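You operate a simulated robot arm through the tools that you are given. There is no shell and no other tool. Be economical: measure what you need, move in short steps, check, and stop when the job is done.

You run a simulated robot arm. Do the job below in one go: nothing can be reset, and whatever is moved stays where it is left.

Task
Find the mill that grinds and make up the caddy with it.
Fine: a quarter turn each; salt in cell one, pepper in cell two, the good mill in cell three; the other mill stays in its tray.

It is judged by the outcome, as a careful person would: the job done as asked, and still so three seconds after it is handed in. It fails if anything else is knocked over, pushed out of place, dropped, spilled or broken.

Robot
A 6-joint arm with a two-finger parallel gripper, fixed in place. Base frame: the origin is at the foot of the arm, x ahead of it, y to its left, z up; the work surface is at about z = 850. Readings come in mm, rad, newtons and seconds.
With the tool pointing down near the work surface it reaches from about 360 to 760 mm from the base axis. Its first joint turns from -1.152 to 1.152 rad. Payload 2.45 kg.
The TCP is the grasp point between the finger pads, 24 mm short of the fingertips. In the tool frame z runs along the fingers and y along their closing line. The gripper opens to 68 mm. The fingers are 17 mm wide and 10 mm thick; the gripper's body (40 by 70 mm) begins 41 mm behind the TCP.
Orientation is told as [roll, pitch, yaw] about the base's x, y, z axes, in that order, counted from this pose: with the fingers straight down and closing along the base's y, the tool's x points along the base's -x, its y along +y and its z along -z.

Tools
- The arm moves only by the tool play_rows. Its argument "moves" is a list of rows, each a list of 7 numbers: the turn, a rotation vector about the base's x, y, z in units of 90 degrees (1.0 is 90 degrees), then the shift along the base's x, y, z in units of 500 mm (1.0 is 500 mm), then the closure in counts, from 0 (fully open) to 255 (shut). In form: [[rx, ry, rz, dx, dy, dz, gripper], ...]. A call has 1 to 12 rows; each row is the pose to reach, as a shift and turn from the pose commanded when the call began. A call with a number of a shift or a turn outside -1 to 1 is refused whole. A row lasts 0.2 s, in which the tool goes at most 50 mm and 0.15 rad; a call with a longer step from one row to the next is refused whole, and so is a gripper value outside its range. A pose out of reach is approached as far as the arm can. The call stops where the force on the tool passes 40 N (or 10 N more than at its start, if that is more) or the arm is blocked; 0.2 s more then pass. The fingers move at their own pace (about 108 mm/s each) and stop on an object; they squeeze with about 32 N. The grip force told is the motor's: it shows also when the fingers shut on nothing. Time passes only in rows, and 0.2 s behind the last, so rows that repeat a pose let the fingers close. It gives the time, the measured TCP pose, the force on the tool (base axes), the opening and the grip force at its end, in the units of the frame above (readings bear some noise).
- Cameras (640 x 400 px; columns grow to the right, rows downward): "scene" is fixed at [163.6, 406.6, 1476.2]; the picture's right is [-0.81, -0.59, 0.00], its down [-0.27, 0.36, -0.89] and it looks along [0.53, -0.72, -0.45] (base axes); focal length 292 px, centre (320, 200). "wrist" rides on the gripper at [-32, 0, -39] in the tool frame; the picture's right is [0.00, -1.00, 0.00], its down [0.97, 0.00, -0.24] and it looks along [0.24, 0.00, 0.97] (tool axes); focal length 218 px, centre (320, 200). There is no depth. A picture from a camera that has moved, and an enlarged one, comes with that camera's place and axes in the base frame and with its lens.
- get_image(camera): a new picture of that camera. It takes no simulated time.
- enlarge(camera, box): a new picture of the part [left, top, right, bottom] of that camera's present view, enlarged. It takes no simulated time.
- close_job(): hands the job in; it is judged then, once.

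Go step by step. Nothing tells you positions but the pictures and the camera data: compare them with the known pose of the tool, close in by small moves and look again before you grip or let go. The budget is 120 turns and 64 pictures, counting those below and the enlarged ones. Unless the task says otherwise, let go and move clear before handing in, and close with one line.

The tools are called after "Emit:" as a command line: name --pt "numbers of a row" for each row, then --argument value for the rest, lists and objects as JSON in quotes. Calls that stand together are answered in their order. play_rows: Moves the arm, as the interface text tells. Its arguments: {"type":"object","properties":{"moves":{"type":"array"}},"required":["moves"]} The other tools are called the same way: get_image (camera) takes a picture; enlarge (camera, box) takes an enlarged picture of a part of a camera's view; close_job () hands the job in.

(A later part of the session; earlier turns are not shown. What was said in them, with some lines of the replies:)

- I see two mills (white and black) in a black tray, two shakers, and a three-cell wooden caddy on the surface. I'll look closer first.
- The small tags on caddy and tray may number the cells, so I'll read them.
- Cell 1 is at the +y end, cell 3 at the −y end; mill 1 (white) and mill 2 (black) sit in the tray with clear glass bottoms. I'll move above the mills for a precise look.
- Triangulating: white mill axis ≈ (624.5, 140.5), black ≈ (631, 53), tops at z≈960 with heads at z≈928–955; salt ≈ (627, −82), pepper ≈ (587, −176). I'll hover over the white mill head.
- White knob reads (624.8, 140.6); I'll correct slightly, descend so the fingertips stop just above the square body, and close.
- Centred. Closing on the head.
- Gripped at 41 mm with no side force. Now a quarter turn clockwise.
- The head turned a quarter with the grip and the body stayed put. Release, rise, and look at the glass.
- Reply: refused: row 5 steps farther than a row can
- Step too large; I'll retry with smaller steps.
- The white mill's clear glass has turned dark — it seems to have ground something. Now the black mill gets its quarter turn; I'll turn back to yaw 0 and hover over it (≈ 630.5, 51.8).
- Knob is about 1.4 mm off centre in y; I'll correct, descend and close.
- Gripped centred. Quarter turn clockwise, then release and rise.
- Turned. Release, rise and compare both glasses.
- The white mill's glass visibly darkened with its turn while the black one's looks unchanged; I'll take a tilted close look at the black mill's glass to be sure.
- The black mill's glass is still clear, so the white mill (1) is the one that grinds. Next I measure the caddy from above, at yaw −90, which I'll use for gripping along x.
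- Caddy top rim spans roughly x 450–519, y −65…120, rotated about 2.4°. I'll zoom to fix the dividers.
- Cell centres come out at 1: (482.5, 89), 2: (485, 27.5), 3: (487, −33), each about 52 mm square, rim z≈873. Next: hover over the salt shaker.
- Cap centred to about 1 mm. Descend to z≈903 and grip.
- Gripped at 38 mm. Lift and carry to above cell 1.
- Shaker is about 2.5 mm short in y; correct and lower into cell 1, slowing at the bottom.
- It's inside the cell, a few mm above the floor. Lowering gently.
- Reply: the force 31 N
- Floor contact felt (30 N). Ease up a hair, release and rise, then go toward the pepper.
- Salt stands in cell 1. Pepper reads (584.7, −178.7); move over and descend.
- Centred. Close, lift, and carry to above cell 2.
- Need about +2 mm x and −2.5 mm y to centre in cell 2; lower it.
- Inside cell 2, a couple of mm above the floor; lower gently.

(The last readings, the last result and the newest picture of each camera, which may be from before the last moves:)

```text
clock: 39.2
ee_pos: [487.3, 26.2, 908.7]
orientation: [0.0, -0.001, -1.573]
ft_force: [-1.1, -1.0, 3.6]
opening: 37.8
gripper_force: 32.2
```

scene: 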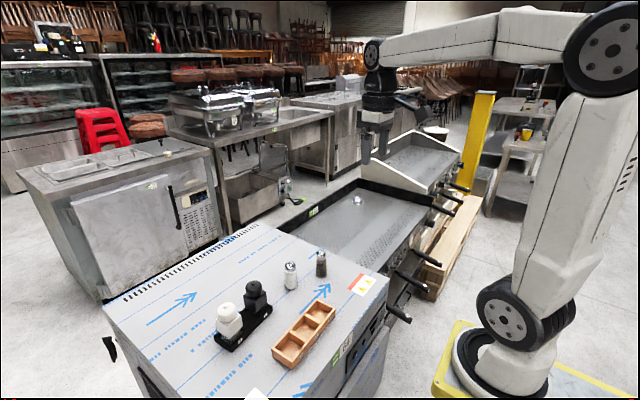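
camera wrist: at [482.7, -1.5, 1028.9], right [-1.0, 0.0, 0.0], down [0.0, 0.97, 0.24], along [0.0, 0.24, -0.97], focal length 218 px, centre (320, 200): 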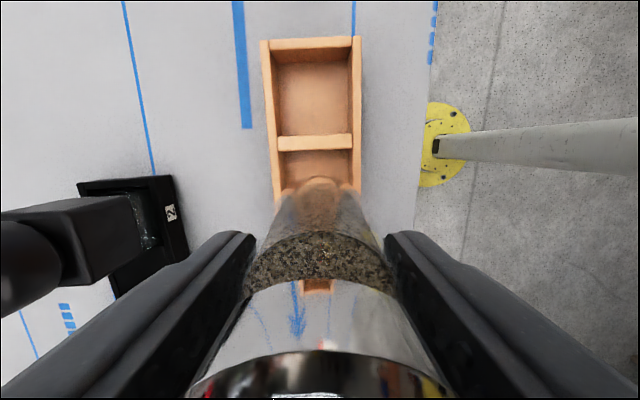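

Contact. Release, rise, and go above the white mill with yaw aligned to the tray (+4.2°).

Emit:
play_rows --pt "0 0 0 0 0 0 0" --pt "0 0 0 0 0 0 0" --pt "0 0 0 0 0 0.06 0" --pt "0 0 0 0 0 0.14 0" --pt "0 0 0 0 0 0.22 0" --pt "0 0 0 0.055 0.046 0.24 0" --pt "0 0 0 0.11 0.092 0.24 0" --pt "0 0 0.02 0.165 0.138 0.24 0" --pt "0 0 0.047 0.22 0.184 0.24 0" --pt "0 0 0.047 0.275 0.228 0.24 0" --pt "0 0 0.047 0.275 0.228 0.24 0"

Emit:
get_image --camera "wrist"

Emit:
enlarge --camera "scene" --box '[210, 255, 345, 375]'

```text
clock: 41.6
ee_pos: [626.7, 141.7, 1029.9]
orientation: [0.0, 0.002, -1.498]
ft_force: [-0.3, 1.0, 0.2]
opening: 68.2
gripper_force: 0.1
```

```text
21 pictures are left
camera wrist: at [628.3, 110.4, 1068.4], right [-1.0, -0.07, 0.0], down [-0.07, 0.97, 0.24], along [-0.02, 0.24, -0.97], focal length 218 px, centre (320, 200)
```

wrist: 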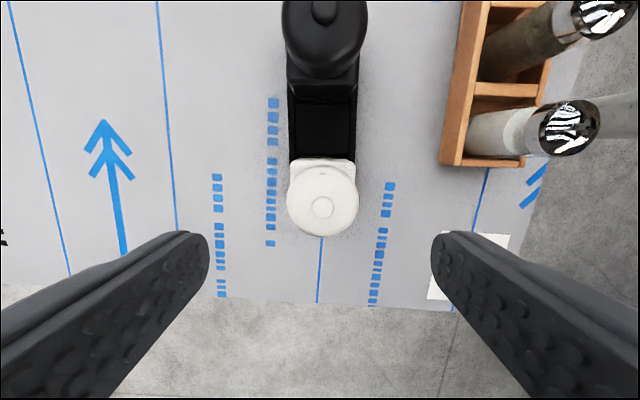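

```text
3.33 times, centred on (278, 315) of scene
camera zoom: at [163.6, 406.6, 1476.2], right [-0.81, -0.59, 0.0], down [-0.27, 0.36, -0.89], along [0.53, -0.72, -0.45], focal length 974 px, centre (462, -183)
```

zoom: 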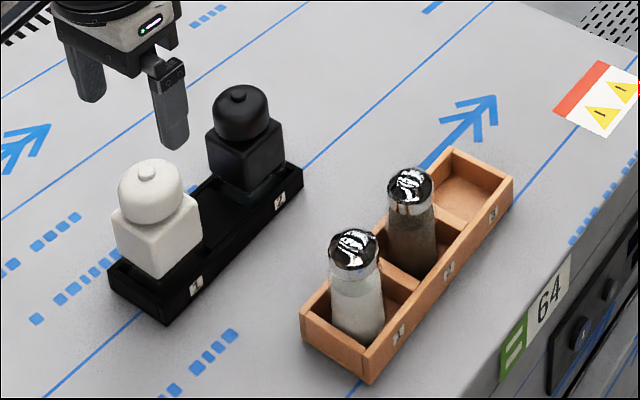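

Salt and pepper stand well in cells 1 and 2. The white mill is aligned; correct 1 mm and descend to grip its square body (TCP z≈926).

Emit:
play_rows --pt "0 0 0 -0.0024 -0.0028 -0.06 0" --pt "0 0 0 -0.0024 -0.0028 -0.12 0" --pt "0 0 0 -0.0024 -0.0028 -0.17 0" --pt "0 0 0 -0.0024 -0.0028 -0.207 0" --pt "0 0 0 -0.0024 -0.0028 -0.207 0"

Emit:
get_image --camera "wrist"

Emit:
enlarge --camera "scene" --box '[205, 260, 285, 350]'

```text
clock: 42.8
ee_pos: [622.8, 138.2, 926.0]
orientation: [0.001, 0.001, -1.496]
ft_force: [-0.5, -0.8, -0.2]
opening: 68.2
gripper_force: 0.1
```

```text
19 pictures are left
camera wrist: at [625.9, 108.1, 963.2], right [-1.0, -0.07, 0.0], down [-0.07, 0.97, 0.24], along [-0.02, 0.24, -0.97], focal length 218 px, centre (320, 200)
```

wrist: 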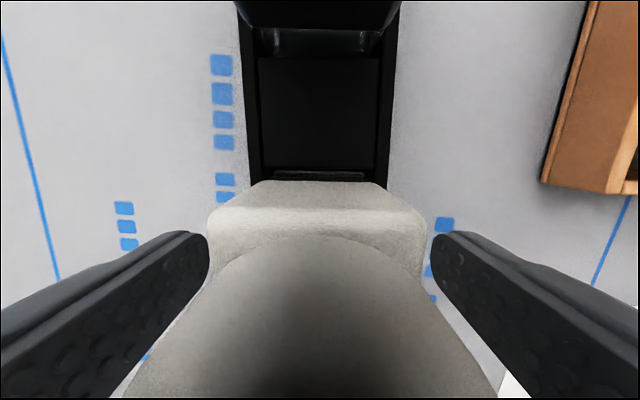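

```text
4.44 times, centred on (245, 305) of scene
camera zoom: at [163.6, 406.6, 1476.2], right [-0.81, -0.59, 0.0], down [-0.27, 0.36, -0.89], along [0.53, -0.72, -0.45], focal length 1298 px, centre (653, -267)
```

zoom: 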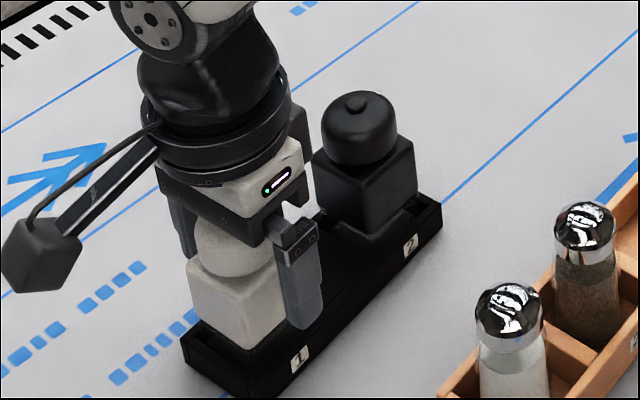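

Centred within about 1 mm. Close on the body.

Emit:
play_rows --pt "0 0 0 0.0016 0 0 0" --pt "0 0 0 0.0016 0 0 255" --pt "0 0 0 0.0016 0 0 255" --pt "0 0 0 0.0016 0 0 255"

```text
clock: 43.8
ee_pos: [624.4, 138.9, 925.7]
orientation: [0.0, 0.001, -1.497]
ft_force: [0.3, 1.5, 0.3]
opening: 43.7
gripper_force: 32.2
```

Gripped at 43.7 mm, matching the body. Lift slowly a little first and check.

Emit:
play_rows --pt "0 0 0 0 0 0.01 255" --pt "0 0 0 0 0 0.03 255" --pt "0 0 0 0 0 0.06 255" --pt "0 0 0 0 0 0.1 255" --pt "0 0 0 0 0 0.14 255" --pt "0 0 0 0 0 0.14 255"

Emit:
enlarge --camera "scene" --box '[205, 245, 295, 355]'

```text
clock: 45.2
ee_pos: [622.9, 138.3, 995.4]
orientation: [0.0, 0.002, -1.498]
ft_force: [-0.1, -0.3, -2.1]
opening: 43.9
gripper_force: 31.8
```

```text
3.64 times, centred on (250, 300) of scene
camera zoom: at [163.7, 406.6, 1476.2], right [-0.81, -0.59, 0.0], down [-0.27, 0.36, -0.89], along [0.53, -0.72, -0.45], focal length 1062 px, centre (574, -164)
```

zoom: 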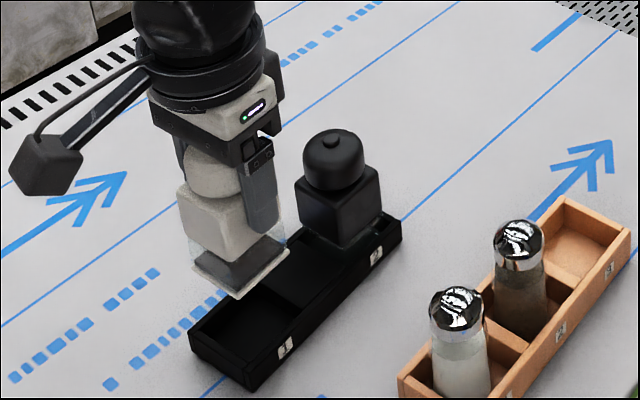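

The mill lifts with its glass base. I'll check the glass size and contents.

Emit:
enlarge --camera "scene" --box '[250, 285, 290, 330]'

```text
8.89 times, centred on (270, 308) of scene
camera zoom: at [163.7, 406.6, 1476.2], right [-0.81, -0.59, 0.0], down [-0.27, 0.36, -0.89], along [0.53, -0.72, -0.45], focal length 2597 px, centre (764, -756)
```

zoom: 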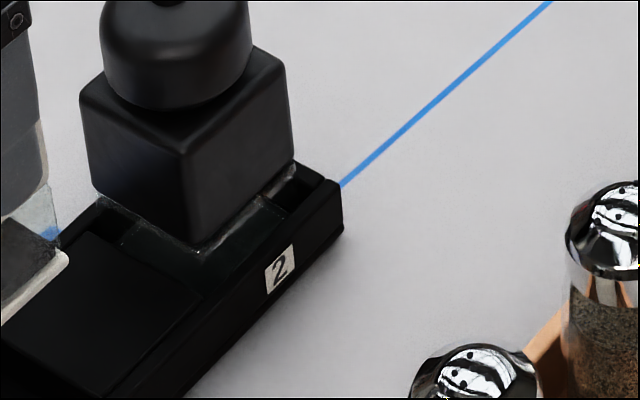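

Emit:
enlarge --camera "scene" --box '[238, 280, 298, 335]'

Emit:
enlarge --camera "wrist" --box '[220, 0, 420, 260]'

```text
7.27 times, centred on (268, 308) of scene
camera zoom: at [163.7, 406.6, 1476.2], right [-0.81, -0.59, 0.0], down [-0.27, 0.36, -0.89], along [0.53, -0.72, -0.45], focal length 2125 px, centre (698, -582)
```

zoom: 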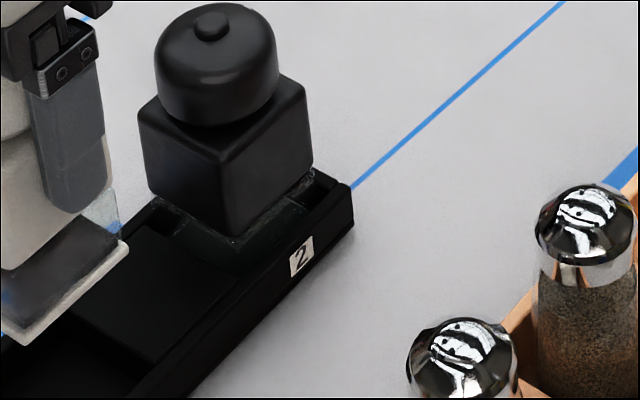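

```text
1.54 times, centred on (320, 130) of wrist
camera zoom: at [624.6, 107.1, 1034.1], right [-1.0, -0.07, 0.0], down [-0.07, 0.97, 0.24], along [-0.02, 0.24, -0.97], focal length 336 px, centre (320, 308)
```

zoom: 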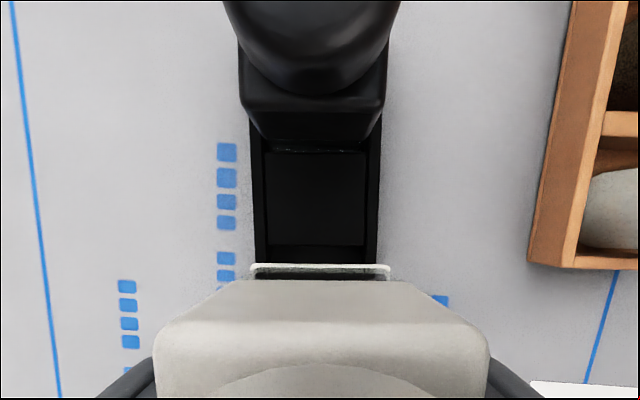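

There's a dark layer of grounds in the white mill's glass. Carry it high and clear of the black mill to above cell 3, aligning to the caddy.

Emit:
play_rows --pt "0 0 0 0 0 0.06 255" --pt "0 0 0 -0.07 0 0.08 255" --pt "0 0 0 -0.15 -0.02 0.08 255" --pt "0 0 0 -0.21 -0.08 0.08 255" --pt "0 0 0 -0.255 -0.15 0.08 255" --pt "0 0 0 -0.27 -0.23 0.08 255" --pt "0 0 -0.01 -0.27 -0.31 0.08 255" --pt "0 0 -0.021 -0.27 -0.348 0.08 255" --pt "0 0 -0.021 -0.27 -0.348 0.08 255"

Emit:
get_image --camera "wrist"

Emit:
enlarge --camera "scene" --box '[265, 225, 355, 345]'

```text
clock: 47.2
ee_pos: [487.3, -35.1, 1033.7]
orientation: [0.0, 0.001, -1.531]
ft_force: [-0.3, 0.1, -2.3]
opening: 43.6
gripper_force: 31.5
```

```text
13 pictures are left
camera wrist: at [488.8, -66.5, 1072.7], right [-1.0, -0.04, 0.0], down [-0.04, 0.97, 0.24], along [-0.01, 0.24, -0.97], focal length 218 px, centre (320, 200)
```

wrist: 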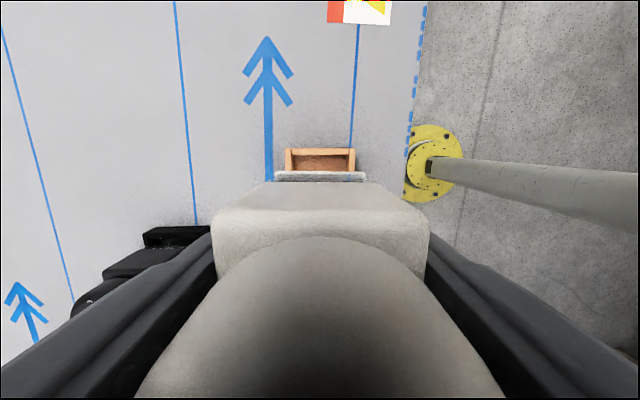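

```text
3.33 times, centred on (310, 285) of scene
camera zoom: at [163.7, 406.6, 1476.2], right [-0.81, -0.59, 0.0], down [-0.27, 0.36, -0.89], along [0.53, -0.72, -0.45], focal length 974 px, centre (353, -83)
```

zoom: 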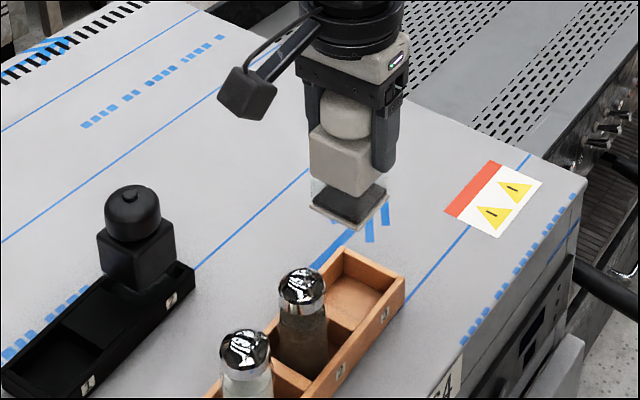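

Lower to just above the rim and check alignment.

Emit:
play_rows --pt "0 0 0 0 0 -0.06 255" --pt "0 0 0 0 0 -0.11 255" --pt "0 0 0 0 0 -0.14 255" --pt "0 0 0 0 0 -0.14 255"

Emit:
enlarge --camera "wrist" --box '[250, 90, 390, 190]'

Emit:
enlarge --camera "scene" --box '[285, 265, 355, 345]'

```text
clock: 48.2
ee_pos: [488.3, -34.9, 964.2]
orientation: [-0.001, 0.0, -1.531]
ft_force: [-0.1, -0.2, -1.4]
opening: 43.7
gripper_force: 31.6
```

```text
4.00 times, centred on (320, 140) of wrist
camera zoom: at [489.9, -66.7, 1003.0], right [-1.0, -0.04, 0.0], down [-0.04, 0.97, 0.24], along [-0.01, 0.24, -0.97], focal length 873 px, centre (320, 440)
```

zoom: 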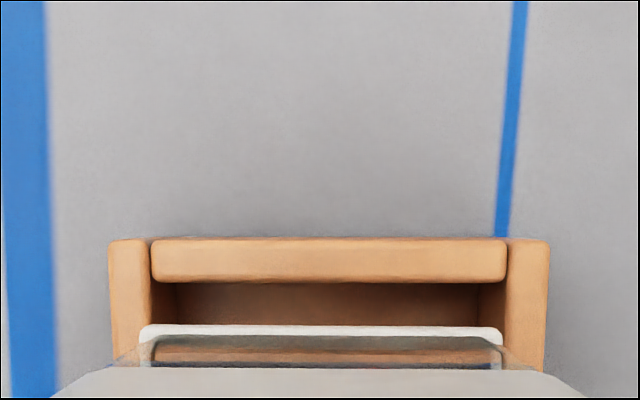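

```text
5.00 times, centred on (320, 305) of scene
camera zoom: at [163.7, 406.6, 1476.2], right [-0.81, -0.59, 0.0], down [-0.27, 0.36, -0.89], along [0.53, -0.72, -0.45], focal length 1461 px, centre (320, -325)
```

zoom: 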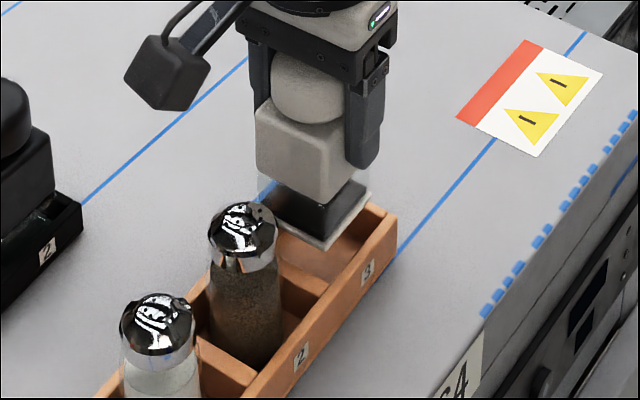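

Offsets to the cell centre: about −1.2 mm x, −2.6 mm y. Correct and enter the cell part-way.

Emit:
play_rows --pt "0 0 0 -0.0024 -0.005 0 255" --pt "0 0 0 -0.0024 -0.005 0 255" --pt "0 0 0 -0.0024 -0.005 -0.01 255" --pt "0 0 0 -0.0024 -0.005 -0.02 255" --pt "0 0 0 -0.0024 -0.005 -0.03 255" --pt "0 0 0 -0.0024 -0.005 -0.03 255"

Emit:
enlarge --camera "wrist" --box '[250, 90, 390, 190]'

```text
clock: 49.6
ee_pos: [486.7, -37.8, 949.7]
orientation: [0.0, -0.001, -1.53]
ft_force: [-0.5, -0.1, -2.6]
opening: 43.8
gripper_force: 32.0
```

```text
4.00 times, centred on (320, 140) of wrist
camera zoom: at [487.8, -69.1, 988.5], right [-1.0, -0.04, 0.0], down [-0.04, 0.97, 0.24], along [-0.01, 0.24, -0.97], focal length 873 px, centre (320, 440)
```

zoom: 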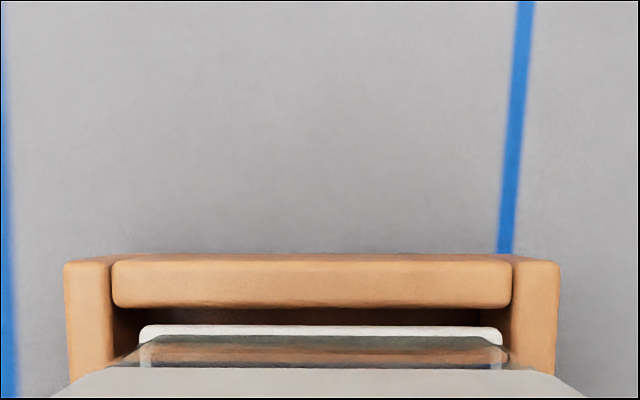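

y is centred; back off +1.1 mm in x and continue down.

Emit:
play_rows --pt "0 0 0 0.0022 0 0 255" --pt "0 0 0 0.0022 0 -0.008 255" --pt "0 0 0 0.0022 0 -0.016 255" --pt "0 0 0 0.0022 0 -0.016 255"

Emit:
enlarge --camera "wrist" --box '[250, 90, 390, 190]'

```text
clock: 50.6
ee_pos: [488.3, -39.0, 941.7]
orientation: [-0.002, 0.0, -1.53]
ft_force: [0.2, 0.1, -1.7]
opening: 43.7
gripper_force: 31.8
```

```text
4.00 times, centred on (320, 140) of wrist
camera zoom: at [489.3, -68.9, 980.4], right [-1.0, -0.04, 0.0], down [-0.04, 0.97, 0.24], along [-0.01, 0.24, -0.97], focal length 873 px, centre (320, 440)
```

zoom: 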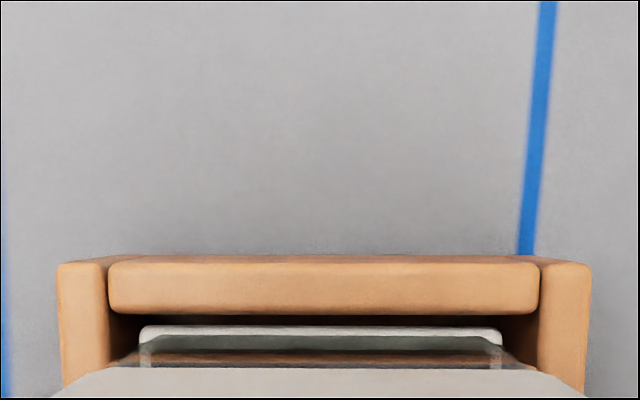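

Well centred now. Continue down gently.

Emit:
play_rows --pt "0 0 0 0 0 -0.008 255" --pt "0 0 0 0 0 -0.016 255" --pt "0 0 0 0 0 -0.02 255" --pt "0 0 0 0 0 -0.02 255"

```text
clock: 51.6
ee_pos: [488.4, -38.0, 933.2]
orientation: [0.0, 0.001, -1.531]
ft_force: [-0.4, 0.4, -3.4]
opening: 43.6
gripper_force: 31.9
```

Emit:
play_rows --pt "0 0 0 0 0 -0.003 255" --pt "0 0 0 0 0 -0.006 255" --pt "0 0 0 0 0 -0.006 255"

```text
clock: 52.4
ee_pos: [489.5, -38.6, 929.1]
orientation: [0.001, 0.001, -1.53]
ft_force: [0.2, -0.6, -1.6]
opening: 43.8
gripper_force: 32.3
```

Still free; a few more small steps.

Emit:
play_rows --pt "0 0 0 0 0 -0.002 255" --pt "0 0 0 0 0 -0.003 255" --pt "0 0 0 0 0 -0.003 255"

Emit:
enlarge --camera "scene" --box '[285, 265, 355, 345]'

```text
clock: 53.2
ee_pos: [487.8, -35.6, 928.2]
orientation: [0.001, 0.0, -1.531]
ft_force: [-0.6, -0.4, -2.4]
opening: 43.8
gripper_force: 31.8
```

```text
5.00 times, centred on (320, 305) of scene
camera zoom: at [163.7, 406.6, 1476.2], right [-0.81, -0.59, 0.0], down [-0.27, 0.36, -0.89], along [0.53, -0.72, -0.45], focal length 1461 px, centre (320, -325)
```

zoom: 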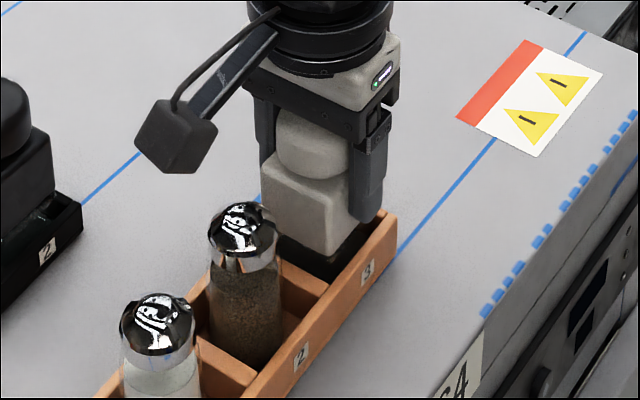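

Emit:
play_rows --pt "0 0 0 0 0 -0.002 255" --pt "0 0 0 0 0 -0.004 255" --pt "0 0 0 0 0 -0.004 255"

```text
clock: 54.0
ee_pos: [487.9, -37.5, 928.0]
orientation: [0.0, -0.001, -1.53]
ft_force: [0.1, -0.6, -2.2]
opening: 43.8
gripper_force: 32.0
```

Emit:
play_rows --pt "0 0 0 0 0 -0.002 255" --pt "0 0 0 0 0 -0.003 255" --pt "0 0 0 0 0 -0.003 255"

```text
clock: 54.8
ee_pos: [487.3, -37.0, 923.9]
orientation: [0.001, 0.001, -1.529]
ft_force: [-2.7, -1.2, 18.9]
opening: 43.7
gripper_force: 31.9
```

Floor contact (19 N). Ease up slightly, release, rise and move clear.

Emit:
play_rows --pt "0 0 0 0 0 0.001 255" --pt "0 0 0 0 0 0.001 0" --pt "0 0 0 0 0 0.001 0" --pt "0 0 0 0 0 0.001 0" --pt "0 0 0 0 0 0.06 0" --pt "0 0 0 0 0 0.14 0" --pt "0 0 0 0 0 0.22 0" --pt "0 0 0 0 -0.06 0.28 0" --pt "0 0 0 0 -0.14 0.32 0" --pt "0 0 0 0 -0.22 0.34 0" --pt "0 0 0 0 -0.22 0.34 0"

Emit:
enlarge --camera "scene" --box '[200, 230, 380, 375]'

Emit:
get_image --camera "wrist"

```text
clock: 57.2
ee_pos: [488.1, -147.1, 1094.5]
orientation: [0.001, 0.0, -1.531]
ft_force: [-0.4, -0.6, -0.7]
opening: 68.2
gripper_force: 0.1
```

```text
2.76 times, centred on (290, 302) of scene
camera zoom: at [163.6, 406.6, 1476.2], right [-0.81, -0.59, 0.0], down [-0.27, 0.36, -0.89], along [0.53, -0.72, -0.45], focal length 806 px, centre (403, -83)
```

zoom: 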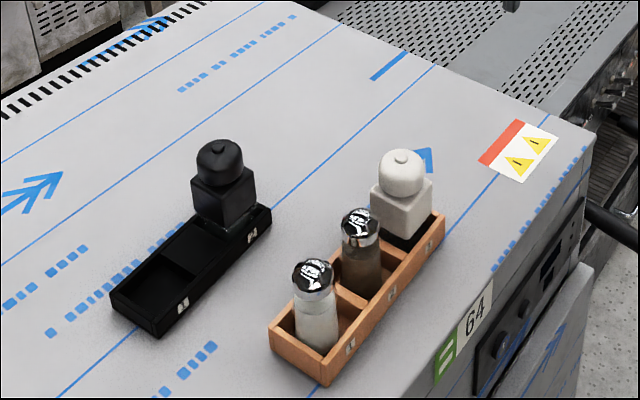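

```text
5 pictures are left
camera wrist: at [488.7, -179.9, 1133.4], right [-1.0, -0.04, 0.0], down [-0.04, 0.97, 0.24], along [-0.01, 0.24, -0.97], focal length 218 px, centre (320, 200)
```

wrist: 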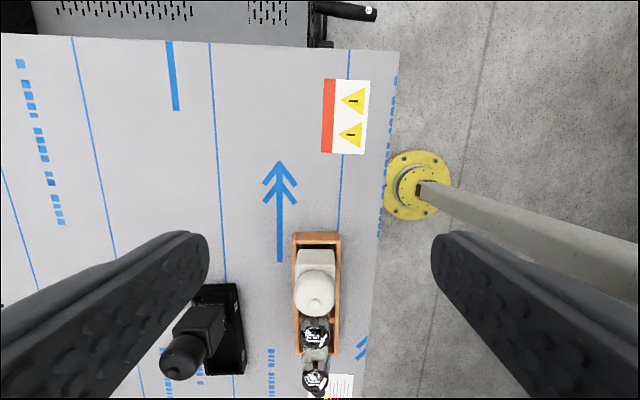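

All three items stand upright in their cells, the black mill is still in its tray, and the arm is clear; handing in.

Emit:
close_job

```text
The job is handed in.
```

The white mill (1) is the one that grinds: after a quarter turn each, dark grounds showed in its glass and the black mill's glass stayed clear. Salt is in cell one, pepper in cell two and the white mill in cell three; the black mill stayed in its tray.
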